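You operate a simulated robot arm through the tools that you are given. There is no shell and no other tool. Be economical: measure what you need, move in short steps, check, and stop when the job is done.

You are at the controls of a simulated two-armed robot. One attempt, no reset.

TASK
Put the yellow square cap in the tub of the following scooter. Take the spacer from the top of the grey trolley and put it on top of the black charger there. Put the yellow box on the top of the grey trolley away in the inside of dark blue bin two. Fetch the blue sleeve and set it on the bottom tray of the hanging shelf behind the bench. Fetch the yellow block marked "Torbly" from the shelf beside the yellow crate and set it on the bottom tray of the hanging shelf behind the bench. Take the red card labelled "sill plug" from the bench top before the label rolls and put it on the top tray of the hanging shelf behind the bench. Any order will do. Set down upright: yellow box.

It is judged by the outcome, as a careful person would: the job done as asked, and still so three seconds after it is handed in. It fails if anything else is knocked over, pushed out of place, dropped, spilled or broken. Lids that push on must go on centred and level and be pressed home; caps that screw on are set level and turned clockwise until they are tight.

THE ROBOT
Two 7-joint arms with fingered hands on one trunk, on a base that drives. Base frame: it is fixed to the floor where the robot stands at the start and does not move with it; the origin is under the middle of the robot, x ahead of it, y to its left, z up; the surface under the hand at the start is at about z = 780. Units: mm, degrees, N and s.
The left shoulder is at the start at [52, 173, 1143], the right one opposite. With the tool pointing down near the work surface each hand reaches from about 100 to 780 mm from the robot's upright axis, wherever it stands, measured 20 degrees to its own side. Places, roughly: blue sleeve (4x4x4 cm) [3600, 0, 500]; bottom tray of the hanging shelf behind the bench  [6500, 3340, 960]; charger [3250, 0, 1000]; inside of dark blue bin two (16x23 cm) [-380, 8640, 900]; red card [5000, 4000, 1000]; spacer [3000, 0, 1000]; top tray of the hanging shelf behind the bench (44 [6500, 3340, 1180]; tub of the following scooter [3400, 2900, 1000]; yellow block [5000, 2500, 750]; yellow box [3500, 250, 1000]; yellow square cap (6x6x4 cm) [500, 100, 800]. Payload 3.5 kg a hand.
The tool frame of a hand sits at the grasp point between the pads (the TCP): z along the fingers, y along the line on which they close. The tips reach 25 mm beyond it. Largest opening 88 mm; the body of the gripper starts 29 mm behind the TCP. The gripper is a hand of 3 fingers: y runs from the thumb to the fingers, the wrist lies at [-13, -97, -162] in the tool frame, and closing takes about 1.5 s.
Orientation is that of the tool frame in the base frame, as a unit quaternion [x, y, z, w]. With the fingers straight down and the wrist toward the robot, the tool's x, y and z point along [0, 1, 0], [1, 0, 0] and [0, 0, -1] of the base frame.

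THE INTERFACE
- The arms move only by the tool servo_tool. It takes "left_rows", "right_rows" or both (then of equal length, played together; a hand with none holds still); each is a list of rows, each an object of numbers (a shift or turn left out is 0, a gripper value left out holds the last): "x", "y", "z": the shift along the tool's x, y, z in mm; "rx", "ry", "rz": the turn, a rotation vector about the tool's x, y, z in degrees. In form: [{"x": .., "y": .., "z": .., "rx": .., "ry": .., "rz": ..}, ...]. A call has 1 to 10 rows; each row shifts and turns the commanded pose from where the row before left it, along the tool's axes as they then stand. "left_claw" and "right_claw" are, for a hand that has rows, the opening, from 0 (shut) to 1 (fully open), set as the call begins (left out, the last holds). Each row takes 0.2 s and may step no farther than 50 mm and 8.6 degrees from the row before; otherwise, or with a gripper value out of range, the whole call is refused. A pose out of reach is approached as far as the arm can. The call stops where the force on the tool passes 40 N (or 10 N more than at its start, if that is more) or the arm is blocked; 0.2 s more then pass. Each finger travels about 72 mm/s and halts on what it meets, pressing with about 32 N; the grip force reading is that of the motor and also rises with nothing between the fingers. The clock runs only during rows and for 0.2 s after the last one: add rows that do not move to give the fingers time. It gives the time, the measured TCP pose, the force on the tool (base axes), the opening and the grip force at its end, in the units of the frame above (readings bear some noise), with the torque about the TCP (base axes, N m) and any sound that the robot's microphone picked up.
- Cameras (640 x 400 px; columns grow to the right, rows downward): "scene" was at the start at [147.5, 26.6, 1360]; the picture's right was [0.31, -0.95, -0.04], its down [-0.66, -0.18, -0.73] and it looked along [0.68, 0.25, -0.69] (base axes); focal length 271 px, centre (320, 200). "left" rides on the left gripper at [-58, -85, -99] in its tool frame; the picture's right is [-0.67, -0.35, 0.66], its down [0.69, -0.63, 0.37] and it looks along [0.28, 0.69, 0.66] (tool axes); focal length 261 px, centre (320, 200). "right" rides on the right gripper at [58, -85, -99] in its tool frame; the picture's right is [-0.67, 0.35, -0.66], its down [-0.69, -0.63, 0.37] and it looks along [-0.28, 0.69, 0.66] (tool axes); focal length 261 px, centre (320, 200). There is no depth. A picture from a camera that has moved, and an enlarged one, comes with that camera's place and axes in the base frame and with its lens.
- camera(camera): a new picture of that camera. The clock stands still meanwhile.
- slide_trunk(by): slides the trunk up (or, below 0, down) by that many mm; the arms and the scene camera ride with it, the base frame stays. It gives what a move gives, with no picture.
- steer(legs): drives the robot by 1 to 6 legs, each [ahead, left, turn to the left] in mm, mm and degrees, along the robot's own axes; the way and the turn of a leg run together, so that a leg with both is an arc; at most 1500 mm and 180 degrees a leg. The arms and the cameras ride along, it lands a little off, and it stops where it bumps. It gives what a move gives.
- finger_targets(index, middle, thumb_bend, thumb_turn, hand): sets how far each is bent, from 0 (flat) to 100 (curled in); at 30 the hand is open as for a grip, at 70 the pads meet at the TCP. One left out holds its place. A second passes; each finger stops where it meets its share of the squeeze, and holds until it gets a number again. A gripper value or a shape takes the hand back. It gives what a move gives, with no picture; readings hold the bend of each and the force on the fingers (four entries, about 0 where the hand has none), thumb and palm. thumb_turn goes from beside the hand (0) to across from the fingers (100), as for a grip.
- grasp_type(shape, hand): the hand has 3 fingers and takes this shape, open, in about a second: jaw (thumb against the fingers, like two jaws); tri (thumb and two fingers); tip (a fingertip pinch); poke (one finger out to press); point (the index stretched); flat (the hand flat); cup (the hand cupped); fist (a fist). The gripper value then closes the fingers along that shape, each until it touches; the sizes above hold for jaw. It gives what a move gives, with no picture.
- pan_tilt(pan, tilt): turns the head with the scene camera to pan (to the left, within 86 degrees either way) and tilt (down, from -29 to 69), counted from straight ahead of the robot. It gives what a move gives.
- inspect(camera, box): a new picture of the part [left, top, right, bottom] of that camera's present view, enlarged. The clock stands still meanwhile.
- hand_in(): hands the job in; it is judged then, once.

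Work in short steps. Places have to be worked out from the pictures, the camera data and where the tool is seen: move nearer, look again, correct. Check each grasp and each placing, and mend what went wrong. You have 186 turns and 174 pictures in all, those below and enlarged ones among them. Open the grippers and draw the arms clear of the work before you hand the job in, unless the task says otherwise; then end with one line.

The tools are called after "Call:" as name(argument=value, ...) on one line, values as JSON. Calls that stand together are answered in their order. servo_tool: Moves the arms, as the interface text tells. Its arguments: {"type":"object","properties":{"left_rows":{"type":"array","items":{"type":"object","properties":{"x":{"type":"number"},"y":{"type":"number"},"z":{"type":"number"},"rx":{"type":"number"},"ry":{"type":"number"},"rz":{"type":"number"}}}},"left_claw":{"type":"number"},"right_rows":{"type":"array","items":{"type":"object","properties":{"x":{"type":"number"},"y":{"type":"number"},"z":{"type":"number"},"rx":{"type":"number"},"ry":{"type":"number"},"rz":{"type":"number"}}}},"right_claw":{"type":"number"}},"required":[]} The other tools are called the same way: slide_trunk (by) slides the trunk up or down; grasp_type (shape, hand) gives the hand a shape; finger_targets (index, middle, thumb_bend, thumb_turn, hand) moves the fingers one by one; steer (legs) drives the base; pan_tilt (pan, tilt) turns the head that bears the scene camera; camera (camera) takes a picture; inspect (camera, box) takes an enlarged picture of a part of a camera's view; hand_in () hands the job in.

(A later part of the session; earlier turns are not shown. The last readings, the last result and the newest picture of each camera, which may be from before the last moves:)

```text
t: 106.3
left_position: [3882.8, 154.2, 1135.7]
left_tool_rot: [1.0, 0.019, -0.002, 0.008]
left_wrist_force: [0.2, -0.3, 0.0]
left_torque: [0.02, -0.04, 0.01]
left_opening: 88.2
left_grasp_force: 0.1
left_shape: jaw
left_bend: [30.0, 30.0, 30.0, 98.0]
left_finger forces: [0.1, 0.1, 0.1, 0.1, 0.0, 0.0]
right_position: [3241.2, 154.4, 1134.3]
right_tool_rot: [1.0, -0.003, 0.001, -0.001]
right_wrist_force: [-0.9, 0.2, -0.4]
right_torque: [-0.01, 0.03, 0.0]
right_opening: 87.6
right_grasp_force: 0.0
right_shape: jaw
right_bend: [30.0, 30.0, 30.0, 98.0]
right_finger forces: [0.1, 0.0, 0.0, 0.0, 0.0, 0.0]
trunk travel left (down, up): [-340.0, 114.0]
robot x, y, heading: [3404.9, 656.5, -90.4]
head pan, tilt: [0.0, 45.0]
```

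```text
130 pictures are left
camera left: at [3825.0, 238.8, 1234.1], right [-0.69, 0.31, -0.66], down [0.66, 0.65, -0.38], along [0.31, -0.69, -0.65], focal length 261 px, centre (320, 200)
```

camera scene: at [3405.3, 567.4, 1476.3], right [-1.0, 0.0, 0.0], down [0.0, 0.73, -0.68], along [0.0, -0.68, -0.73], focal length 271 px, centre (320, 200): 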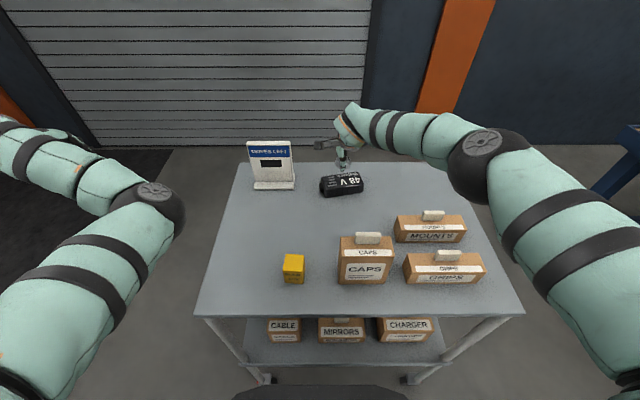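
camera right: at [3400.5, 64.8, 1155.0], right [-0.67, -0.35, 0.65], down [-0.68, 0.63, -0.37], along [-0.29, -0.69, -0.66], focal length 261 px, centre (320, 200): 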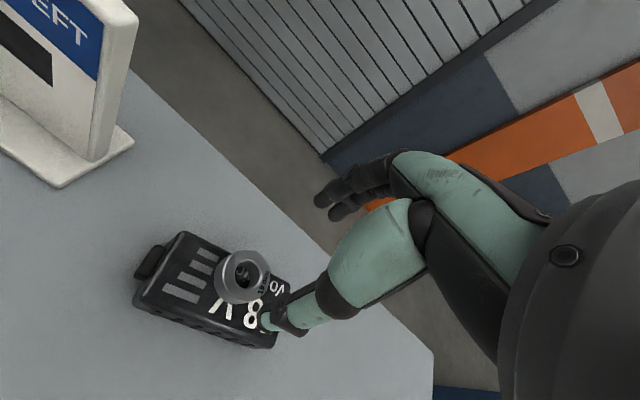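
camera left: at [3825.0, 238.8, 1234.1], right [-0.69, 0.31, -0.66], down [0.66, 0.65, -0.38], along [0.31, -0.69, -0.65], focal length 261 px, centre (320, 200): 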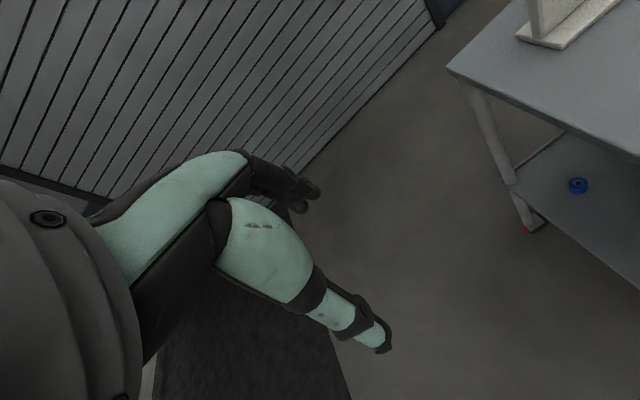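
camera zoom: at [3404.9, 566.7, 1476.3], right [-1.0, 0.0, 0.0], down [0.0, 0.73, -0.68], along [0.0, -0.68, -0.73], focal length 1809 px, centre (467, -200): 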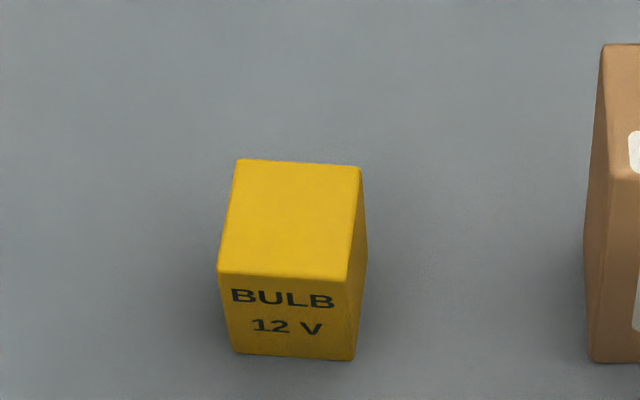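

Box: 41×41×57 mm centred at [3462, 265], top z≈953; the blue sleeve shows on the lower tray at the far east end. I'll bring the left hand over the box.

Call:
servo_tool(left_rows=[{"x": -42, "y": -11}, {"x": -42, "y": -11}, {"x": -42, "y": -11}, {"x": -42, "y": -11}, {"x": -42, "y": -11}, {"x": -42, "y": -11}, {"x": -42, "y": -11}, {"x": -42, "y": -11}, {"x": -42, "y": -11}, {"x": -42, "y": -10}], left_claw=1)

Call:
servo_tool(left_rows=[{"z": 40}, {"z": 40}, {}])

Call:
camera(camera="left")

Call:
camera(camera="scene")

```text
t: 108.2
left_position: [3579.6, 220.5, 1143.2]
left_tool_rot: [0.996, 0.06, 0.053, 0.029]
left_wrist_force: [-0.2, -0.5, 0.3]
left_torque: [0.01, -0.01, 0.02]
left_opening: 87.8
left_grasp_force: 0.0
left_shape: jaw
left_bend: [30.0, 30.0, 30.0, 98.0]
left_finger forces: [0.0, 0.0, 0.1, 0.0, 0.0, 0.0]
right_position: [3240.8, 155.8, 1136.5]
right_tool_rot: [1.0, -0.002, 0.001, -0.001]
right_wrist_force: [0.1, -0.3, 0.4]
right_torque: [-0.02, -0.03, 0.0]
right_opening: 87.7
right_grasp_force: 0.1
right_shape: jaw
right_bend: [30.0, 30.0, 30.0, 98.0]
right_finger forces: [0.0, 0.1, 0.1, 0.0, 0.0, 0.1]
trunk travel left (down, up): [-340.0, 114.0]
robot x, y, heading: [3402.7, 655.8, -90.3]
head pan, tilt: [0.0, 45.0]
stopped in row 9 (left hand): the arm was blocked; the commanded pose is now the measured one
```

```text
t: 109.0
left_position: [3601.6, 209.6, 1073.4]
left_tool_rot: [0.994, 0.067, 0.071, 0.043]
left_wrist_force: [-0.1, -0.1, 0.8]
left_torque: [0.02, 0.02, 0.04]
left_opening: 87.9
left_grasp_force: 0.1
left_shape: jaw
left_bend: [30.0, 30.0, 30.0, 98.0]
left_finger forces: [0.0, 0.0, 0.0, 0.1, 0.0, 0.0]
right_position: [3240.2, 154.7, 1135.6]
right_tool_rot: [1.0, -0.002, 0.002, -0.001]
right_wrist_force: [-0.2, -0.8, 0.3]
right_torque: [0.01, -0.01, 0.01]
right_opening: 87.8
right_grasp_force: 0.1
right_shape: jaw
right_bend: [30.0, 30.0, 30.0, 98.0]
right_finger forces: [0.1, 0.1, 0.1, 0.0, 0.0, 0.0]
trunk travel left (down, up): [-340.0, 114.0]
robot x, y, heading: [3406.9, 657.9, -90.6]
head pan, tilt: [0.0, 45.0]
```

```text
129 pictures are left
camera left: at [3521.2, 292.8, 1155.2], right [-0.61, 0.2, -0.77], down [0.65, 0.69, -0.33], along [0.46, -0.7, -0.55], focal length 261 px, centre (320, 200)
```

left: 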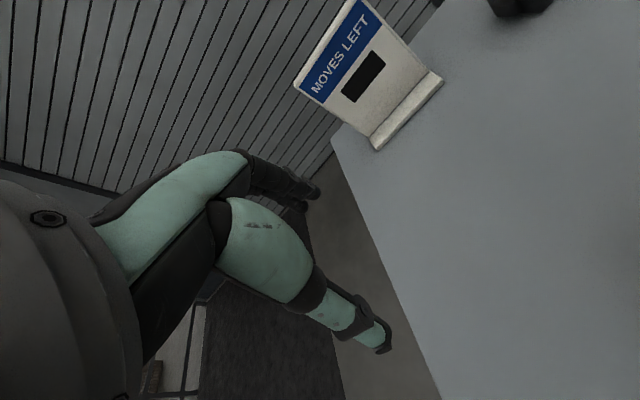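

```text
128 pictures are left
camera scene: at [3403.8, 567.2, 1476.3], right [-1.0, 0.0, 0.0], down [0.0, 0.73, -0.68], along [0.0, -0.68, -0.73], focal length 271 px, centre (320, 200)
```

scene: 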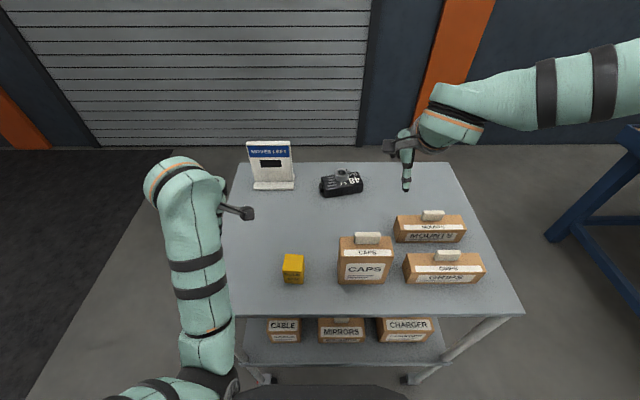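

The box is too close to the body for the left arm. I'll move the base back and right so the box sits in front of the left hand, then level the hand.

Call:
steer(legs=[[-90, -130, 0]])

Call:
servo_tool(left_rows=[{"rx": 2.7, "ry": -3.9, "rz": 6}, {"rx": 2.7, "ry": -3.9, "rz": 6}, {}])

Call:
camera(camera="left")

```text
t: 110.4
left_position: [3475.4, 301.0, 1066.9]
left_tool_rot: [0.995, 0.066, 0.072, 0.037]
left_wrist_force: [0.5, -0.3, 0.2]
left_torque: [0.0, 0.01, 0.03]
left_opening: 87.6
left_grasp_force: 0.0
left_shape: jaw
left_bend: [30.0, 30.0, 30.0, 98.0]
left_finger forces: [0.1, 0.0, 0.1, 0.0, 0.1, 0.1]
right_position: [3112.8, 244.0, 1134.8]
right_tool_rot: [1.0, -0.001, 0.0, -0.001]
right_wrist_force: [0.2, -0.4, -0.7]
right_torque: [0.02, -0.03, -0.01]
right_opening: 87.5
right_grasp_force: 0.1
right_shape: jaw
right_bend: [30.0, 30.0, 30.0, 98.0]
right_finger forces: [0.0, 0.0, 0.0, 0.0, 0.0, 0.0]
trunk travel left (down, up): [-340.0, 114.0]
robot x, y, heading: [3271.5, 748.8, -90.4]
head pan, tilt: [0.0, 45.0]
```

```text
t: 111.2
left_position: [3523.7, 297.7, 1075.8]
left_tool_rot: [0.998, -0.003, 0.065, -0.004]
left_wrist_force: [0.1, -0.3, 0.4]
left_torque: [0.01, 0.03, 0.01]
left_opening: 87.8
left_grasp_force: 0.1
left_shape: jaw
left_bend: [30.0, 30.0, 30.0, 98.0]
left_finger forces: [0.1, 0.0, 0.0, 0.0, 0.0, 0.0]
right_position: [3109.4, 247.5, 1135.8]
right_tool_rot: [1.0, -0.002, 0.001, -0.001]
right_wrist_force: [0.1, 0.2, -0.8]
right_torque: [0.0, 0.01, 0.0]
right_opening: 87.6
right_grasp_force: 0.1
right_shape: jaw
right_bend: [30.0, 30.0, 30.0, 98.0]
right_finger forces: [0.1, 0.0, 0.0, 0.0, 0.1, 0.0]
trunk travel left (down, up): [-340.0, 114.0]
robot x, y, heading: [3276.1, 750.4, -90.3]
head pan, tilt: [0.0, 45.0]
stopped in row 3 (left hand): the arm was blocked; the commanded pose is now the measured one
```

```text
127 pictures are left
camera left: at [3456.0, 382.0, 1168.5], right [-0.58, 0.36, -0.74], down [0.73, 0.63, -0.27], along [0.36, -0.69, -0.62], focal length 261 px, centre (320, 200)
```

left: 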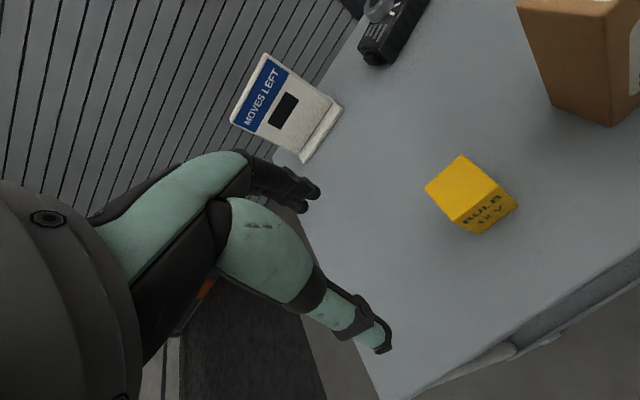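

The arm is still at a joint limit. I'll extend it forward first, then finish levelling.

Call:
servo_tool(left_rows=[{"y": 40, "z": -10}, {"y": 40, "z": -10}, {"y": 40}, {"ry": -3.7}, {"ry": -3.7}, {}])

Call:
servo_tool(left_rows=[{"x": -25}, {"x": -25}, {}])

```text
t: 112.6
left_position: [3519.2, 177.0, 1093.2]
left_tool_rot: [1.0, -0.005, -0.002, -0.006]
left_wrist_force: [-0.1, 1.2, 0.5]
left_torque: [-0.04, 0.0, 0.01]
left_opening: 88.0
left_grasp_force: 0.0
left_shape: jaw
left_bend: [30.0, 30.0, 30.0, 98.0]
left_finger forces: [0.1, 0.0, 0.1, 0.0, 0.1, 0.0]
right_position: [3110.3, 245.1, 1134.9]
right_tool_rot: [1.0, -0.002, 0.001, -0.002]
right_wrist_force: [0.0, 0.9, -0.2]
right_torque: [0.02, 0.02, -0.01]
right_opening: 87.5
right_grasp_force: 0.2
right_shape: jaw
right_bend: [30.0, 30.0, 30.0, 98.0]
right_finger forces: [0.0, 0.0, 0.1, 0.1, 0.0, 0.0]
trunk travel left (down, up): [-340.0, 114.0]
robot x, y, heading: [3274.2, 749.5, -90.2]
head pan, tilt: [0.0, 45.0]
```

```text
t: 113.4
left_position: [3477.2, 176.1, 1094.5]
left_tool_rot: [1.0, 0.001, 0.003, -0.003]
left_wrist_force: [0.1, -0.1, -0.1]
left_torque: [0.0, 0.01, -0.01]
left_opening: 87.9
left_grasp_force: 0.1
left_shape: jaw
left_bend: [30.0, 30.0, 30.0, 98.0]
left_finger forces: [0.0, 0.1, 0.0, 0.0, 0.0, 0.0]
right_position: [3111.6, 245.4, 1135.3]
right_tool_rot: [1.0, -0.002, -0.001, -0.001]
right_wrist_force: [-0.3, 0.0, 0.1]
right_torque: [0.01, -0.01, 0.01]
right_opening: 87.9
right_grasp_force: 0.0
right_shape: jaw
right_bend: [30.0, 30.0, 30.0, 98.0]
right_finger forces: [0.0, 0.0, 0.0, 0.1, 0.0, 0.0]
trunk travel left (down, up): [-340.0, 114.0]
robot x, y, heading: [3276.0, 749.9, -90.2]
head pan, tilt: [0.0, 45.0]
```

Level now at [3477, 176]. I'll back the base 88 mm and 15 mm right so the hand lands over the box.

Call:
steer(legs=[[-88, -15, 0]])

Call:
servo_tool(left_rows=[{"z": 40}, {"z": 40}, {}])

Call:
camera(camera="left")

Call:
camera(camera="scene")

```text
t: 114.5
left_position: [3462.6, 262.1, 1092.3]
left_tool_rot: [1.0, 0.0, 0.002, -0.005]
left_wrist_force: [-0.7, 0.1, 0.9]
left_torque: [0.02, 0.0, 0.01]
left_opening: 87.9
left_grasp_force: 0.1
left_shape: jaw
left_bend: [30.0, 30.0, 30.0, 98.0]
left_finger forces: [0.0, 0.0, 0.0, 0.1, 0.0, 0.0]
right_position: [3096.6, 330.2, 1133.8]
right_tool_rot: [1.0, -0.003, 0.0, -0.002]
right_wrist_force: [-0.6, -0.3, 0.4]
right_torque: [0.01, 0.02, 0.01]
right_opening: 87.7
right_grasp_force: 0.0
right_shape: jaw
right_bend: [30.0, 30.0, 30.0, 98.0]
right_finger forces: [0.0, 0.0, 0.0, 0.1, 0.0, 0.1]
trunk travel left (down, up): [-340.0, 114.0]
robot x, y, heading: [3258.6, 836.7, -90.4]
head pan, tilt: [0.0, 45.0]
```

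```text
t: 115.3
left_position: [3474.7, 264.1, 1021.8]
left_tool_rot: [1.0, 0.008, 0.012, 0.004]
left_wrist_force: [0.5, 0.7, -0.5]
left_torque: [0.0, 0.0, 0.0]
left_opening: 87.8
left_grasp_force: 0.1
left_shape: jaw
left_bend: [30.0, 30.0, 30.0, 98.0]
left_finger forces: [0.0, 0.1, 0.1, 0.0, 0.0, 0.0]
right_position: [3095.5, 335.5, 1136.6]
right_tool_rot: [1.0, -0.002, 0.001, 0.0]
right_wrist_force: [0.7, 0.4, -0.6]
right_torque: [-0.01, 0.02, -0.03]
right_opening: 87.4
right_grasp_force: 0.0
right_shape: jaw
right_bend: [30.0, 30.0, 30.0, 98.0]
right_finger forces: [0.0, 0.1, 0.0, 0.1, 0.0, 0.0]
trunk travel left (down, up): [-340.0, 114.0]
robot x, y, heading: [3264.1, 839.7, -90.2]
head pan, tilt: [0.0, 45.0]
```

```text
126 pictures are left
camera left: at [3414.7, 348.1, 1119.6], right [-0.66, 0.33, -0.67], down [0.68, 0.64, -0.35], along [0.31, -0.69, -0.65], focal length 261 px, centre (320, 200)
```

left: 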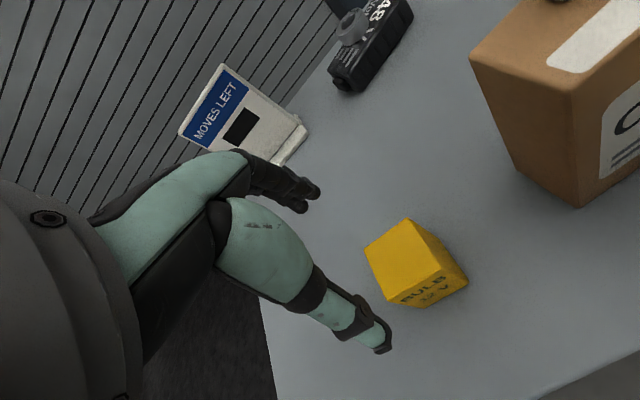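

```text
125 pictures are left
camera scene: at [3259.8, 747.9, 1476.5], right [-1.0, 0.01, 0.0], down [0.0, 0.73, -0.68], along [0.0, -0.68, -0.73], focal length 271 px, centre (320, 200)
```

scene: 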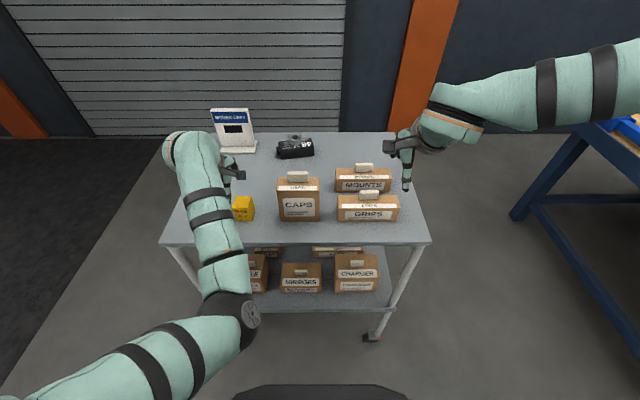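

Box measured at [3460, 268]. I'll correct the hand by a few mm and check the drift.

Call:
servo_tool(left_rows=[{"x": -14, "y": -3}, {}])

```text
t: 116.1
left_position: [3482.8, 261.4, 1023.9]
left_tool_rot: [0.999, 0.023, 0.026, 0.008]
left_wrist_force: [0.1, -0.1, 0.4]
left_torque: [0.02, 0.02, -0.01]
left_opening: 87.9
left_grasp_force: 0.1
left_shape: jaw
left_bend: [30.0, 30.0, 30.0, 98.0]
left_finger forces: [0.0, 0.1, 0.1, 0.0, 0.0, 0.1]
right_position: [3095.8, 334.1, 1135.0]
right_tool_rot: [1.0, -0.004, 0.0, -0.001]
right_wrist_force: [-0.6, 0.0, -0.3]
right_torque: [-0.03, -0.02, -0.01]
right_opening: 87.5
right_grasp_force: 0.0
right_shape: jaw
right_bend: [30.0, 30.0, 30.0, 98.0]
right_finger forces: [0.1, 0.0, 0.1, 0.0, 0.0, 0.1]
trunk travel left (down, up): [-340.0, 114.0]
robot x, y, heading: [3258.4, 836.2, -90.2]
head pan, tilt: [0.0, 45.0]
stopped in row 2 (left hand): the arm was blocked; the commanded pose is now the measured one
```

The left elbow has swung inward and is limiting me. I'll lift and swing the left hand outward with a yaw to bring the elbow back out, then look.

Call:
servo_tool(left_rows=[{"z": -40, "x": 20}, {"z": -40, "x": 25}, {"x": 40}, {"x": 40}, {"x": 40}, {"x": 40}, {"x": 40}, {"x": 40}, {"x": 40}, {}])

Call:
servo_tool(left_rows=[{"rz": 8}, {"rz": 8}, {"rz": 8}, {"rz": 8}, {"rz": 8}, {"rz": 8}, {"rz": 8}, {"rz": 8}, {}])

Call:
camera(camera="scene")

```text
t: 118.3
left_position: [3800.3, 276.1, 1118.2]
left_tool_rot: [1.0, 0.02, 0.023, 0.007]
left_wrist_force: [-0.2, 0.2, -0.2]
left_torque: [0.0, -0.02, -0.02]
left_opening: 87.9
left_grasp_force: 0.0
left_shape: jaw
left_bend: [30.0, 30.0, 30.0, 98.0]
left_finger forces: [0.0, 0.0, 0.0, 0.1, 0.0, 0.0]
right_position: [3094.8, 334.0, 1135.6]
right_tool_rot: [1.0, -0.002, 0.002, -0.001]
right_wrist_force: [0.5, 0.2, 0.3]
right_torque: [-0.02, 0.02, 0.01]
right_opening: 87.8
right_grasp_force: 0.1
right_shape: jaw
right_bend: [30.0, 30.0, 30.0, 98.0]
right_finger forces: [0.1, 0.0, 0.1, 0.0, 0.0, 0.0]
trunk travel left (down, up): [-340.0, 114.0]
robot x, y, heading: [3260.0, 840.0, -90.2]
head pan, tilt: [0.0, 45.0]
```

```text
t: 120.3
left_position: [3818.2, 332.9, 1086.3]
left_tool_rot: [0.858, -0.513, 0.025, -0.007]
left_wrist_force: [-0.6, 0.9, -0.4]
left_torque: [0.03, 0.02, 0.0]
left_opening: 87.9
left_grasp_force: 0.1
left_shape: jaw
left_bend: [30.0, 30.0, 30.0, 98.0]
left_finger forces: [0.2, 0.0, 0.1, 0.0, 0.1, 0.1]
left hand out of reach, approached as far as the arm can: row 7, 8
right_position: [3097.3, 335.2, 1135.1]
right_tool_rot: [1.0, -0.003, 0.001, 0.0]
right_wrist_force: [-0.6, -0.3, -0.2]
right_torque: [-0.02, -0.01, 0.01]
right_opening: 87.9
right_grasp_force: 0.0
right_shape: jaw
right_bend: [30.0, 30.0, 30.0, 98.0]
right_finger forces: [0.0, 0.0, 0.0, 0.0, 0.0, 0.1]
trunk travel left (down, up): [-340.0, 114.0]
robot x, y, heading: [3258.1, 838.1, -90.2]
head pan, tilt: [0.0, 45.0]
```

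```text
124 pictures are left
camera scene: at [3260.4, 746.0, 1476.3], right [-1.0, 0.01, 0.0], down [0.0, 0.73, -0.68], along [0.0, -0.68, -0.73], focal length 271 px, centre (320, 200)
```

scene: 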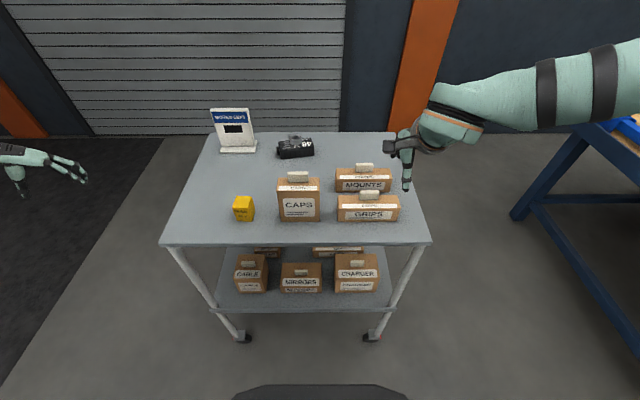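

The arm has straightened out. I'll bring it inward with the yaw kept, then undo the yaw and check the elbow side.

Call:
servo_tool(left_rows=[{"x": -19, "y": 35}, {"x": -19, "y": 35}, {"x": -19, "y": 35}, {"x": -19, "y": 35}, {"x": -19, "y": 35}, {}])

Call:
servo_tool(left_rows=[{"rz": -8}, {"rz": -8}, {"rz": -8}, {"rz": -8}, {"rz": -8}, {"rz": -8}, {"rz": -8}, {"rz": -6}, {}])

Call:
camera(camera="scene")

```text
t: 121.7
left_position: [3619.4, 333.7, 1077.8]
left_tool_rot: [0.858, -0.513, 0.023, -0.007]
left_wrist_force: [1.4, 0.6, -0.1]
left_torque: [-0.02, 0.0, 0.02]
left_opening: 87.8
left_grasp_force: 0.0
left_shape: jaw
left_bend: [30.0, 30.0, 30.0, 98.0]
left_finger forces: [0.1, 0.1, 0.0, 0.0, 0.0, 0.0]
right_position: [3096.2, 333.8, 1136.4]
right_tool_rot: [1.0, -0.003, 0.0, -0.001]
right_wrist_force: [-0.1, -0.6, -0.7]
right_torque: [0.01, -0.01, 0.01]
right_opening: 87.6
right_grasp_force: 0.1
right_shape: jaw
right_bend: [30.0, 30.0, 30.0, 98.0]
right_finger forces: [0.0, 0.1, 0.0, 0.0, 0.1, 0.1]
trunk travel left (down, up): [-340.0, 114.0]
robot x, y, heading: [3262.3, 838.0, -90.1]
head pan, tilt: [0.0, 45.0]
```

```text
t: 123.7
left_position: [3619.7, 332.0, 1078.2]
left_tool_rot: [1.0, 0.004, 0.022, 0.006]
left_wrist_force: [-0.2, 0.2, -0.2]
left_torque: [-0.03, -0.01, 0.03]
left_opening: 88.0
left_grasp_force: 0.0
left_shape: jaw
left_bend: [30.0, 30.0, 30.0, 98.0]
left_finger forces: [0.1, 0.0, 0.0, 0.1, 0.0, 0.0]
right_position: [3097.0, 333.7, 1135.3]
right_tool_rot: [1.0, -0.003, 0.001, -0.001]
right_wrist_force: [0.1, -0.9, 0.4]
right_torque: [-0.02, -0.01, 0.0]
right_opening: 87.7
right_grasp_force: 0.0
right_shape: jaw
right_bend: [30.0, 30.0, 30.0, 98.0]
right_finger forces: [0.0, 0.0, 0.0, 0.0, 0.0, 0.0]
trunk travel left (down, up): [-340.0, 114.0]
robot x, y, heading: [3261.0, 839.4, -90.2]
head pan, tilt: [0.0, 45.0]
```

```text
123 pictures are left
camera scene: at [3260.6, 745.8, 1476.3], right [-1.0, 0.01, 0.0], down [0.0, 0.73, -0.68], along [0.0, -0.68, -0.73], focal length 271 px, centre (320, 200)
```

scene: 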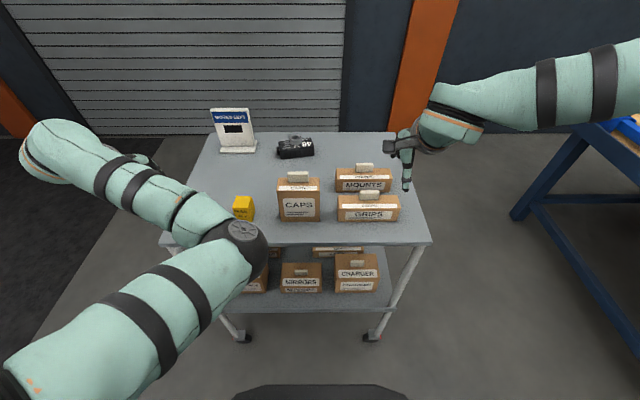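

Elbow still inward in that pose. Since the box is square, I'll grip it with the hand yawed ~86° (wrist to the outside), which keeps the arm comfortable.

Call:
servo_tool(left_rows=[{"rz": 8.5}, {"rz": 8.5}, {"rz": 8.5}, {"rz": 8.5}, {"rz": 8.5}, {"rz": 8.5}, {"rz": 8.5}, {"rz": 8.5}, {"rz": 8.5}, {"rz": 8.5}])

Call:
servo_tool(left_rows=[{"y": 38, "x": 12}, {"y": 38, "x": 12}, {"y": 38, "x": 12}, {"y": 38, "x": 12}, {}])

Call:
camera(camera="left")

Call:
camera(camera="scene")

```text
t: 125.9
left_position: [3619.2, 331.9, 1077.0]
left_tool_rot: [0.738, -0.675, 0.022, -0.011]
left_wrist_force: [-0.4, -1.0, 0.4]
left_torque: [0.02, -0.01, -0.01]
left_opening: 87.9
left_grasp_force: 0.0
left_shape: jaw
left_bend: [30.0, 30.0, 30.0, 98.0]
left_finger forces: [0.0, 0.1, 0.0, 0.0, 0.1, 0.1]
right_position: [3096.6, 334.1, 1136.0]
right_tool_rot: [1.0, -0.002, 0.001, 0.0]
right_wrist_force: [0.7, 0.1, -0.3]
right_torque: [-0.01, 0.01, -0.02]
right_opening: 87.8
right_grasp_force: 0.1
right_shape: jaw
right_bend: [30.0, 30.0, 30.0, 98.0]
right_finger forces: [0.0, 0.1, 0.0, 0.0, 0.1, 0.1]
trunk travel left (down, up): [-340.0, 114.0]
robot x, y, heading: [3259.4, 836.1, -90.3]
head pan, tilt: [0.0, 45.0]
```

```text
t: 127.1
left_position: [3471.8, 269.8, 1071.8]
left_tool_rot: [0.738, -0.674, 0.021, -0.011]
left_wrist_force: [1.0, 0.6, 0.1]
left_torque: [0.0, 0.02, 0.03]
left_opening: 87.9
left_grasp_force: 0.1
left_shape: jaw
left_bend: [30.0, 30.0, 30.0, 98.0]
left_finger forces: [0.0, 0.0, 0.0, 0.0, 0.0, 0.1]
right_position: [3097.5, 333.6, 1134.2]
right_tool_rot: [1.0, -0.003, 0.001, -0.001]
right_wrist_force: [0.4, -0.5, 0.1]
right_torque: [0.0, 0.01, 0.01]
right_opening: 87.5
right_grasp_force: 0.1
right_shape: jaw
right_bend: [30.0, 30.0, 30.0, 98.0]
right_finger forces: [0.0, 0.0, 0.0, 0.0, 0.0, 0.1]
trunk travel left (down, up): [-340.0, 114.0]
robot x, y, heading: [3258.7, 835.2, -90.4]
head pan, tilt: [0.0, 45.0]
```

```text
122 pictures are left
camera left: at [3548.4, 336.8, 1174.8], right [0.32, 0.69, -0.65], down [0.71, -0.63, -0.33], along [-0.63, -0.36, -0.69], focal length 261 px, centre (320, 200)
```

left: 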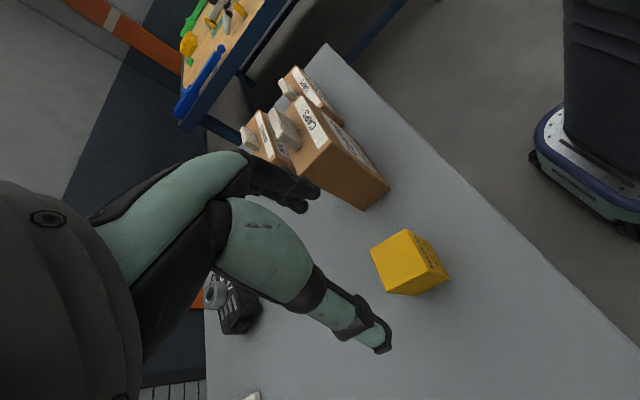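

```text
121 pictures are left
camera scene: at [3260.9, 745.9, 1476.3], right [-1.0, 0.01, 0.0], down [0.0, 0.73, -0.68], along [0.0, -0.68, -0.73], focal length 271 px, centre (320, 200)
```

scene: 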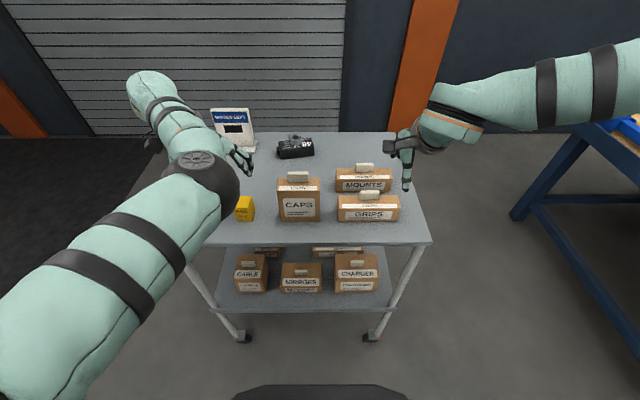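

Works well. Box top is at about [3463, 268]. I'll trim yaw and tilt, shift 9 mm, and descend to z≈935.

Call:
servo_tool(left_rows=[{"rx": -2.6, "ry": -1, "rz": 7.5}, {"y": 9}, {"z": 40}, {"z": 40}, {"z": 20}, {}])

Call:
camera(camera="left")

```text
t: 128.5
left_position: [3463.3, 271.0, 971.7]
left_tool_rot: [-0.693, 0.721, 0.001, 0.001]
left_wrist_force: [1.1, -0.3, -0.3]
left_torque: [0.01, 0.01, 0.01]
left_opening: 87.9
left_grasp_force: 0.0
left_shape: jaw
left_bend: [30.0, 30.0, 30.0, 98.0]
left_finger forces: [0.0, 0.2, 0.0, 0.1, 0.0, 0.0]
right_position: [3095.6, 334.2, 1135.1]
right_tool_rot: [1.0, -0.002, 0.001, -0.001]
right_wrist_force: [0.1, -0.5, 0.7]
right_torque: [-0.01, 0.0, 0.0]
right_opening: 87.6
right_grasp_force: 0.0
right_shape: jaw
right_bend: [30.0, 30.0, 30.0, 98.0]
right_finger forces: [0.1, 0.0, 0.0, 0.1, 0.1, 0.1]
trunk travel left (down, up): [-340.0, 114.0]
robot x, y, heading: [3258.7, 837.3, -90.4]
head pan, tilt: [0.0, 45.0]
```

```text
120 pictures are left
camera left: at [3552.7, 325.8, 1072.1], right [0.37, 0.66, -0.65], down [0.6, -0.71, -0.37], along [-0.7, -0.25, -0.66], focal length 261 px, centre (320, 200)
```

left: 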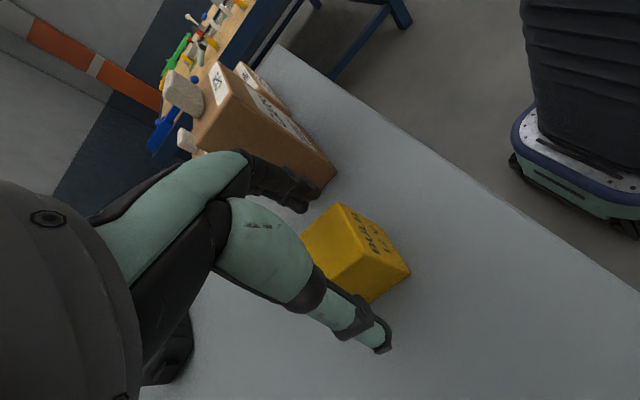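

Aligned. Descend, close, and lift.

Call:
servo_tool(left_rows=[{"z": 20}, {"z": 17}, {}])

Call:
servo_tool(left_rows=[{}, {}, {}, {}, {}, {}, {}, {}], left_claw=0)

Call:
servo_tool(left_rows=[{"z": -20}, {"z": -35}, {"z": -35}, {"z": -35}, {"z": -35}, {}])

Call:
camera(camera="left")

```text
t: 129.3
left_position: [3463.1, 271.3, 935.0]
left_tool_rot: [-0.694, 0.72, 0.001, 0.001]
left_wrist_force: [-0.8, -0.2, 0.5]
left_torque: [-0.01, -0.01, 0.04]
left_opening: 88.0
left_grasp_force: 0.0
left_shape: jaw
left_bend: [30.0, 30.0, 30.0, 98.0]
left_finger forces: [0.0, 0.0, 0.1, 0.0, 0.1, 0.0]
right_position: [3096.3, 333.8, 1135.1]
right_tool_rot: [1.0, -0.002, 0.001, 0.0]
right_wrist_force: [-0.6, -0.7, 0.5]
right_torque: [0.03, 0.01, 0.0]
right_opening: 87.6
right_grasp_force: 0.0
right_shape: jaw
right_bend: [30.0, 30.0, 30.0, 98.0]
right_finger forces: [0.0, 0.0, 0.0, 0.0, 0.0, 0.0]
trunk travel left (down, up): [-340.0, 114.0]
robot x, y, heading: [3261.8, 837.4, -90.3]
head pan, tilt: [0.0, 45.0]
```

```text
t: 131.1
left_position: [3464.4, 271.5, 936.3]
left_tool_rot: [-0.693, 0.721, 0.002, 0.003]
left_wrist_force: [0.0, -0.5, -0.5]
left_torque: [-0.01, -0.04, 0.0]
left_opening: 36.2
left_grasp_force: 32.0
left_shape: jaw
left_bend: [74.0, 49.0, 72.0, 100.0]
left_finger forces: [18.8, 10.1, 0.0, 0.0, 28.9, 0.1]
right_position: [3097.1, 333.9, 1135.5]
right_tool_rot: [1.0, -0.002, 0.001, -0.001]
right_wrist_force: [0.4, 0.5, 0.3]
right_torque: [-0.03, -0.02, 0.01]
right_opening: 87.4
right_grasp_force: 0.1
right_shape: jaw
right_bend: [30.0, 30.0, 30.0, 98.0]
right_finger forces: [0.0, 0.1, 0.0, 0.0, 0.0, 0.0]
trunk travel left (down, up): [-340.0, 114.0]
robot x, y, heading: [3259.2, 838.1, -90.8]
head pan, tilt: [0.0, 45.0]
```

```text
t: 132.5
left_position: [3464.4, 269.5, 1094.2]
left_tool_rot: [-0.693, 0.721, 0.001, 0.002]
left_wrist_force: [0.2, 1.4, -0.5]
left_torque: [-0.03, 0.0, 0.01]
left_opening: 35.8
left_grasp_force: 32.4
left_shape: jaw
left_bend: [74.0, 49.0, 72.0, 100.0]
left_finger forces: [18.9, 10.2, 0.0, 0.0, 29.0, 0.0]
right_position: [3096.1, 333.8, 1135.9]
right_tool_rot: [1.0, -0.002, 0.0, 0.0]
right_wrist_force: [0.0, 0.5, 0.9]
right_torque: [0.02, -0.05, -0.03]
right_opening: 87.9
right_grasp_force: 0.1
right_shape: jaw
right_bend: [30.0, 30.0, 30.0, 98.0]
right_finger forces: [0.1, 0.1, 0.1, 0.0, 0.0, 0.0]
trunk travel left (down, up): [-340.0, 114.0]
robot x, y, heading: [3263.8, 835.9, -90.1]
head pan, tilt: [0.0, 45.0]
```

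```text
119 pictures are left
camera left: at [3552.8, 324.9, 1194.9], right [0.37, 0.66, -0.65], down [0.6, -0.71, -0.37], along [-0.7, -0.26, -0.66], focal length 261 px, centre (320, 200)
```

left: 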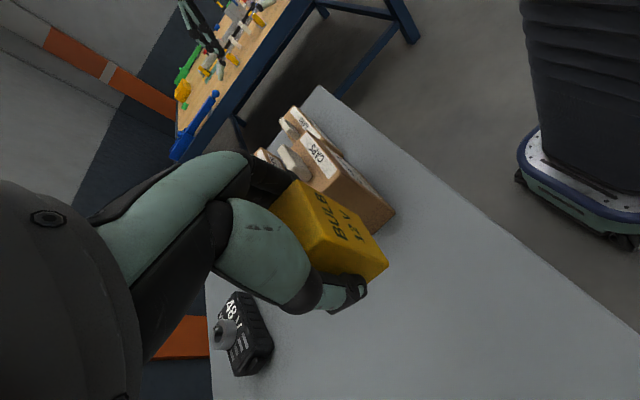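

Box secured (36 mm grip, upright). Next the sleeve at about [3597, 5, ~515] on the lower tray, best reached from the trolley's east end. I'll back off, go around, and face it from x≈4350.

Call:
steer(legs=[[-150, 0, 0], [0, 1100, 0], [1060, 0, 0], [0, 0, -90]])

Call:
camera(camera="scene")

```text
t: 148.0
left_position: [3785.5, -287.3, 1093.4]
left_tool_rot: [0.02, 1.0, 0.0, 0.003]
left_wrist_force: [-0.6, 0.9, -0.1]
left_torque: [0.0, -0.01, 0.0]
left_opening: 36.0
left_grasp_force: 32.4
left_shape: jaw
left_bend: [74.0, 49.0, 72.0, 100.0]
left_finger forces: [18.7, 10.1, 0.0, 0.1, 28.9, 0.0]
right_position: [3851.0, 80.0, 1134.9]
right_tool_rot: [-0.705, 0.709, -0.001, 0.0]
right_wrist_force: [0.3, 0.1, 0.7]
right_torque: [-0.02, 0.01, -0.02]
right_opening: 87.8
right_grasp_force: 0.0
right_shape: jaw
right_bend: [30.0, 30.0, 30.0, 98.0]
right_finger forces: [0.0, 0.1, 0.0, 0.0, 0.0, 0.1]
trunk travel left (down, up): [-340.0, 114.0]
robot x, y, heading: [4351.8, -88.3, 179.5]
head pan, tilt: [0.0, 45.0]
```

```text
118 pictures are left
camera scene: at [4262.7, -84.8, 1476.3], right [0.01, 1.0, 0.0], down [0.73, 0.0, -0.68], along [-0.68, 0.0, -0.73], focal length 271 px, centre (320, 200)
```

scene: 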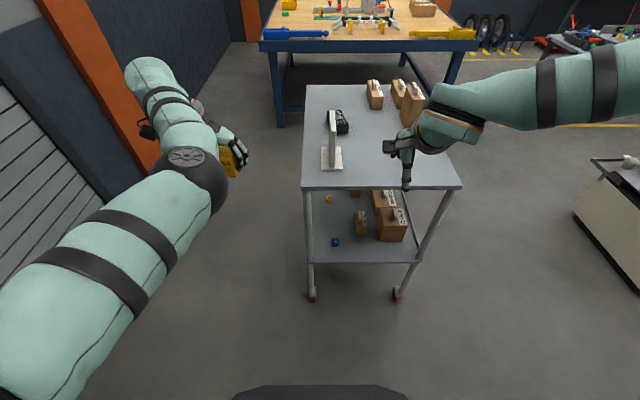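

Sleeve appears at about [3605, −14], lower tray z≈488. I'll zoom in to see its shape.

Call:
inspect(camera="scene", box=[300, 185, 428, 265])

Call:
servo_tool(left_rows=[{"x": -30, "y": -35}, {"x": -30, "y": -35}, {"x": -30, "y": -35}, {"x": -30, "y": -35}, {"x": -30, "y": -35}, {}])

```text
5.00 times, centred on (364, 225) of scene
camera zoom: at [4262.7, -84.8, 1476.3], right [0.01, 1.0, 0.0], down [0.73, 0.0, -0.68], along [-0.68, 0.0, -0.73], focal length 1357 px, centre (100, 75)
```

zoom: 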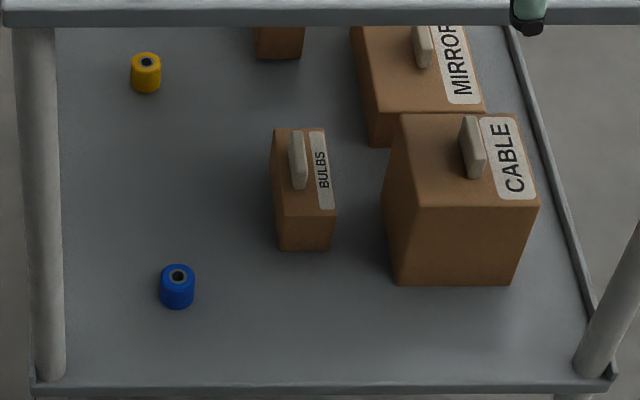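

```text
t: 149.4
left_position: [3928.3, -468.7, 1094.9]
left_tool_rot: [0.02, 1.0, 0.0, 0.003]
left_wrist_force: [0.1, -1.5, 0.3]
left_torque: [0.02, -0.02, -0.01]
left_opening: 35.9
left_grasp_force: 32.0
left_shape: jaw
left_bend: [74.0, 49.0, 72.0, 100.0]
left_finger forces: [18.8, 10.1, 0.1, 0.0, 29.0, 0.0]
right_position: [3849.2, 79.8, 1135.8]
right_tool_rot: [-0.705, 0.709, -0.001, 0.0]
right_wrist_force: [-0.1, -0.4, -0.5]
right_torque: [0.05, 0.02, -0.02]
right_opening: 87.5
right_grasp_force: 0.1
right_shape: jaw
right_bend: [30.0, 30.0, 30.0, 98.0]
right_finger forces: [0.0, 0.0, 0.0, 0.1, 0.1, 0.1]
trunk travel left (down, up): [-340.0, 114.0]
robot x, y, heading: [4354.3, -84.0, 179.7]
head pan, tilt: [0.0, 45.0]
```

The sleeve stands upright, ~30 mm dia, at [3601, −17]. I'll lower the trunk here (outside the tray), yaw the right hand 90° so it closes sideways, tilt it 20° forward, then lower it and drive in under the top tray.

Call:
slide_trunk(by=-260)

Call:
servo_tool(right_rows=[{"rz": -8.5}, {"rz": -8.5}, {"rz": -8.5}, {"rz": -8.5}, {"rz": -8.5}, {"rz": -8.5}, {"rz": -8.5}, {"rz": -8.5}, {"rz": -8.5}, {"rz": -8.5}])

Call:
servo_tool(right_rows=[{"rz": -5}, {"ry": -7}, {"ry": -7}, {"ry": -6}, {}])

```text
t: 152.1
left_position: [3929.0, -467.8, 835.1]
left_tool_rot: [0.019, 1.0, 0.001, 0.002]
left_wrist_force: [0.1, -0.3, -0.8]
left_torque: [-0.03, -0.01, -0.01]
left_opening: 35.4
left_grasp_force: 32.1
left_shape: jaw
left_bend: [74.0, 49.0, 72.0, 100.0]
left_finger forces: [18.9, 10.2, 0.0, 0.0, 28.8, 0.1]
right_position: [3849.5, 79.7, 875.8]
right_tool_rot: [-0.705, 0.709, -0.001, -0.001]
right_wrist_force: [0.3, -0.3, -0.3]
right_torque: [0.02, 0.0, -0.03]
right_opening: 87.9
right_grasp_force: 0.1
right_shape: jaw
right_bend: [30.0, 30.0, 30.0, 98.0]
right_finger forces: [0.0, 0.0, 0.1, 0.0, 0.1, 0.0]
trunk travel left (down, up): [-80.0, 374.0]
robot x, y, heading: [4353.7, -84.3, 179.4]
head pan, tilt: [0.0, 45.0]
```

```text
t: 154.3
left_position: [3929.1, -467.9, 836.3]
left_tool_rot: [0.018, 1.0, 0.0, 0.002]
left_wrist_force: [0.6, 0.8, 0.2]
left_torque: [-0.01, -0.02, -0.02]
left_opening: 35.6
left_grasp_force: 32.0
left_shape: jaw
left_bend: [74.0, 49.0, 72.0, 100.0]
left_finger forces: [18.8, 10.1, 0.0, 0.0, 28.8, 0.0]
right_position: [3857.0, 44.8, 885.1]
right_tool_rot: [0.95, -0.312, 0.0, 0.024]
right_wrist_force: [0.1, 1.0, 0.4]
right_torque: [0.0, 0.0, -0.02]
right_opening: 87.6
right_grasp_force: 0.1
right_shape: jaw
right_bend: [30.0, 30.0, 30.0, 98.0]
right_finger forces: [0.0, 0.0, 0.0, 0.0, 0.0, 0.0]
right hand out of reach, approached as far as the arm can: row 6, 7, 8, 9, 10
trunk travel left (down, up): [-80.0, 374.0]
robot x, y, heading: [4349.9, -88.1, 179.6]
head pan, tilt: [0.0, 45.0]
```

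```text
t: 155.5
left_position: [3929.3, -468.5, 836.4]
left_tool_rot: [0.019, 1.0, 0.001, 0.002]
left_wrist_force: [-0.3, 0.2, 0.7]
left_torque: [0.0, 0.01, -0.03]
left_opening: 35.5
left_grasp_force: 31.8
left_shape: jaw
left_bend: [74.0, 49.0, 72.0, 100.0]
left_finger forces: [18.8, 10.0, 0.0, 0.0, 28.8, 0.1]
right_position: [3858.6, 43.9, 885.5]
right_tool_rot: [0.935, -0.311, -0.166, -0.032]
right_wrist_force: [0.2, 0.0, -0.3]
right_torque: [0.02, 0.03, 0.0]
right_opening: 87.5
right_grasp_force: 0.0
right_shape: jaw
right_bend: [30.0, 30.0, 30.0, 98.0]
right_finger forces: [0.0, 0.0, 0.1, 0.0, 0.0, 0.1]
right hand out of reach, approached as far as the arm can: row 1
trunk travel left (down, up): [-80.0, 374.0]
robot x, y, heading: [4351.8, -82.9, 179.5]
head pan, tilt: [0.0, 45.0]
```

Yaw stopped at about 54° (joint limit), which is fine for a round sleeve. I'll lower the hand straight down outside the tray and look.

Call:
servo_tool(right_rows=[{"x": 15.3, "z": 42.3}, {"x": 15.3, "z": 42.3}, {"x": 15.3, "z": 42.3}, {"x": 15.3, "z": 42.3}, {"x": 15.3, "z": 42.3}, {"x": 15.3, "z": 42.3}, {}])

Call:
camera(camera="right")

Call:
camera(camera="scene")

```text
t: 157.1
left_position: [3928.8, -469.0, 835.6]
left_tool_rot: [0.02, 1.0, 0.0, 0.003]
left_wrist_force: [0.3, -0.1, -0.3]
left_torque: [-0.01, 0.0, -0.01]
left_opening: 35.7
left_grasp_force: 32.2
left_shape: jaw
left_bend: [74.0, 49.0, 72.0, 100.0]
left_finger forces: [18.8, 10.1, 0.1, 0.0, 28.9, 0.0]
right_position: [3841.6, 76.7, 688.4]
right_tool_rot: [0.936, -0.31, -0.163, -0.031]
right_wrist_force: [0.0, 1.3, -0.5]
right_torque: [-0.01, -0.02, -0.02]
right_opening: 87.9
right_grasp_force: 0.1
right_shape: jaw
right_bend: [30.0, 30.0, 30.0, 98.0]
right_finger forces: [0.1, 0.0, 0.1, 0.0, 0.0, 0.0]
right hand out of reach, approached as far as the arm can: row 4, 5, 6
trunk travel left (down, up): [-80.0, 374.0]
robot x, y, heading: [4352.4, -88.6, 179.7]
head pan, tilt: [0.0, 45.0]
```

```text
116 pictures are left
camera right: at [3965.6, 96.9, 759.3], right [-0.52, 0.0, 0.85], down [-0.25, 0.96, -0.15], along [-0.81, -0.29, -0.5], focal length 261 px, centre (320, 200)
```

right: 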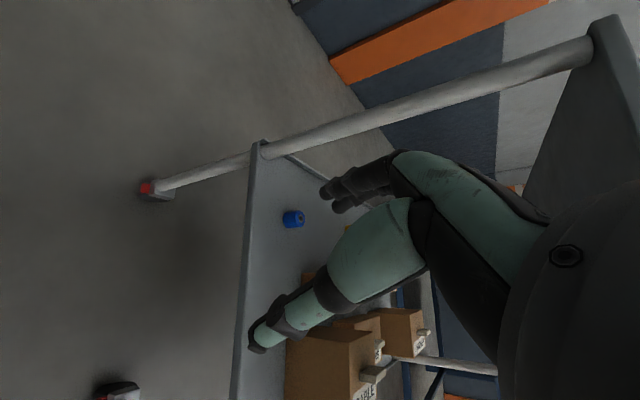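

```text
115 pictures are left
camera scene: at [4103.0, -84.1, 1149.5], right [0.01, 1.0, 0.0], down [0.91, -0.01, -0.41], along [-0.41, 0.0, -0.91], focal length 271 px, centre (320, 200)
```

scene: 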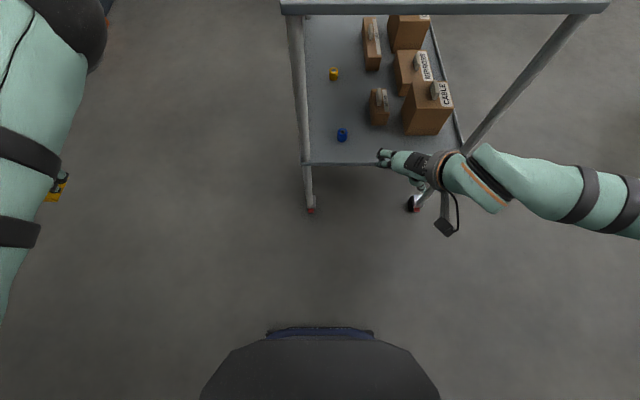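

The scene camera shows the hand short of the commanded depth, likely a joint limit from the yaw. I'll relax the yaw and try to lower again.

Call:
servo_tool(right_rows=[{"rz": 8.5}, {"rz": 8.5}, {"rz": 8.5}, {"rz": 8.5}, {}])

Call:
servo_tool(right_rows=[{"x": 15, "z": 40}, {}])

```text
t: 158.3
left_position: [3929.3, -468.5, 835.9]
left_tool_rot: [0.019, 1.0, 0.0, 0.002]
left_wrist_force: [0.2, 0.2, -0.3]
left_torque: [-0.02, 0.0, -0.02]
left_opening: 35.7
left_grasp_force: 31.9
left_shape: jaw
left_bend: [74.0, 49.0, 72.0, 100.0]
left_finger forces: [18.8, 10.1, 0.0, 0.1, 28.9, 0.0]
right_position: [3883.3, 159.5, 768.3]
right_tool_rot: [0.867, -0.472, -0.16, 0.004]
right_wrist_force: [-0.5, 0.1, 0.0]
right_torque: [0.0, -0.01, -0.01]
right_opening: 88.1
right_grasp_force: 0.1
right_shape: jaw
right_bend: [30.0, 30.0, 30.0, 98.0]
right_finger forces: [0.0, 0.0, 0.0, 0.0, 0.1, 0.0]
right hand out of reach, approached as far as the arm can: row 1, 2, 3, 4
trunk travel left (down, up): [-80.0, 374.0]
robot x, y, heading: [4349.8, -85.4, 179.8]
head pan, tilt: [0.0, 45.0]
```

```text
t: 158.9
left_position: [3929.5, -469.2, 834.9]
left_tool_rot: [0.02, 1.0, 0.0, 0.003]
left_wrist_force: [0.2, 0.1, -0.5]
left_torque: [0.0, 0.0, -0.01]
left_opening: 35.7
left_grasp_force: 32.2
left_shape: jaw
left_bend: [74.0, 49.0, 72.0, 100.0]
left_finger forces: [18.9, 10.1, 0.0, 0.0, 28.9, 0.1]
right_position: [3883.6, 160.0, 768.2]
right_tool_rot: [0.867, -0.471, -0.161, 0.006]
right_wrist_force: [0.3, -0.2, 0.7]
right_torque: [0.0, 0.01, 0.0]
right_opening: 87.9
right_grasp_force: 0.0
right_shape: jaw
right_bend: [30.0, 30.0, 30.0, 98.0]
right_finger forces: [0.1, 0.0, 0.0, 0.1, 0.0, 0.0]
right hand out of reach, approached as far as the arm can: row 1
trunk travel left (down, up): [-80.0, 374.0]
robot x, y, heading: [4352.5, -82.7, 179.4]
head pan, tilt: [0.0, 45.0]
```

This yawed, tilted pose is bad for reaching low. The plain fingers-down pose fits under the top tray anyway, so I'll restore it, and lower the trunk fully.

Call:
servo_tool(right_rows=[{"z": -40}, {"z": -40}, {"rx": 3.2, "ry": 5.3}, {"rx": 3.2, "ry": 5.3}, {"rx": 3.2, "ry": 5.3}, {"rz": 8}, {"rz": 8}, {"rz": 8}, {"rz": 7}, {}])

Call:
slide_trunk(by=-78)

```text
t: 161.1
left_position: [3928.6, -468.7, 835.0]
left_tool_rot: [0.019, 1.0, -0.001, 0.003]
left_wrist_force: [-0.2, 0.1, -0.6]
left_torque: [-0.01, -0.02, -0.01]
left_opening: 35.7
left_grasp_force: 32.4
left_shape: jaw
left_bend: [74.0, 49.0, 72.0, 100.0]
left_finger forces: [18.8, 10.1, 0.0, 0.0, 28.9, 0.0]
right_position: [3882.7, 163.2, 781.9]
right_tool_rot: [0.718, -0.696, 0.001, -0.003]
right_wrist_force: [0.7, 0.3, -0.4]
right_torque: [0.01, -0.05, 0.0]
right_opening: 88.1
right_grasp_force: 0.1
right_shape: jaw
right_bend: [30.0, 30.0, 30.0, 98.0]
right_finger forces: [0.0, 0.0, 0.0, 0.0, 0.1, 0.1]
right hand out of reach, approached as far as the arm can: row 1, 2
trunk travel left (down, up): [-80.0, 374.0]
robot x, y, heading: [4354.2, -85.9, 179.5]
head pan, tilt: [0.0, 45.0]
```

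```text
t: 162.2
left_position: [3930.0, -467.9, 758.2]
left_tool_rot: [0.019, 1.0, 0.0, 0.001]
left_wrist_force: [-1.1, -0.4, -0.7]
left_torque: [0.04, 0.01, 0.04]
left_opening: 35.3
left_grasp_force: 32.0
left_shape: jaw
left_bend: [74.0, 49.0, 72.0, 100.0]
left_finger forces: [18.8, 10.0, 0.0, 0.1, 28.9, 0.0]
right_position: [3877.1, 163.8, 643.2]
right_tool_rot: [0.718, -0.693, 0.045, -0.044]
right_wrist_force: [0.0, -0.1, -0.8]
right_torque: [0.0, 0.04, 0.03]
right_opening: 87.9
right_grasp_force: 0.1
right_shape: jaw
right_bend: [30.0, 30.0, 30.0, 98.0]
right_finger forces: [0.1, 0.0, 0.1, 0.0, 0.0, 0.1]
trunk travel left (down, up): [-2.0, 452.0]
robot x, y, heading: [4350.5, -83.6, 179.7]
head pan, tilt: [0.0, 45.0]
```

Now at z 643 in a near-vertical pose. I'll try lowering further to ~530.

Call:
servo_tool(right_rows=[{"z": 35}, {"z": 35}, {"z": 30}, {}])

Call:
camera(camera="scene")

```text
t: 163.2
left_position: [3928.8, -468.8, 757.4]
left_tool_rot: [0.019, 1.0, -0.001, 0.003]
left_wrist_force: [0.5, 0.8, -0.9]
left_torque: [-0.02, -0.01, 0.02]
left_opening: 35.5
left_grasp_force: 31.9
left_shape: jaw
left_bend: [74.0, 49.0, 72.0, 100.0]
left_finger forces: [18.9, 10.0, 0.0, 0.1, 28.7, 0.0]
right_position: [3886.8, 199.7, 574.7]
right_tool_rot: [0.718, -0.693, 0.045, -0.045]
right_wrist_force: [-0.1, 0.4, 0.1]
right_torque: [0.02, 0.03, 0.02]
right_opening: 87.8
right_grasp_force: 0.0
right_shape: jaw
right_bend: [30.0, 30.0, 30.0, 98.0]
right_finger forces: [0.1, 0.0, 0.0, 0.0, 0.1, 0.0]
right hand out of reach, approached as far as the arm can: row 2, 3
trunk travel left (down, up): [-2.0, 452.0]
robot x, y, heading: [4349.9, -80.3, 179.6]
head pan, tilt: [0.0, 45.0]
```

```text
114 pictures are left
camera scene: at [4032.9, -83.5, 1020.2], right [0.01, 1.0, 0.0], down [0.97, -0.01, -0.25], along [-0.25, 0.0, -0.97], focal length 271 px, centre (320, 200)
```

scene: 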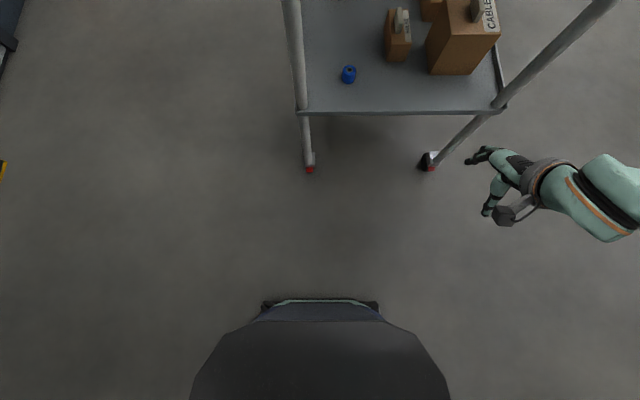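

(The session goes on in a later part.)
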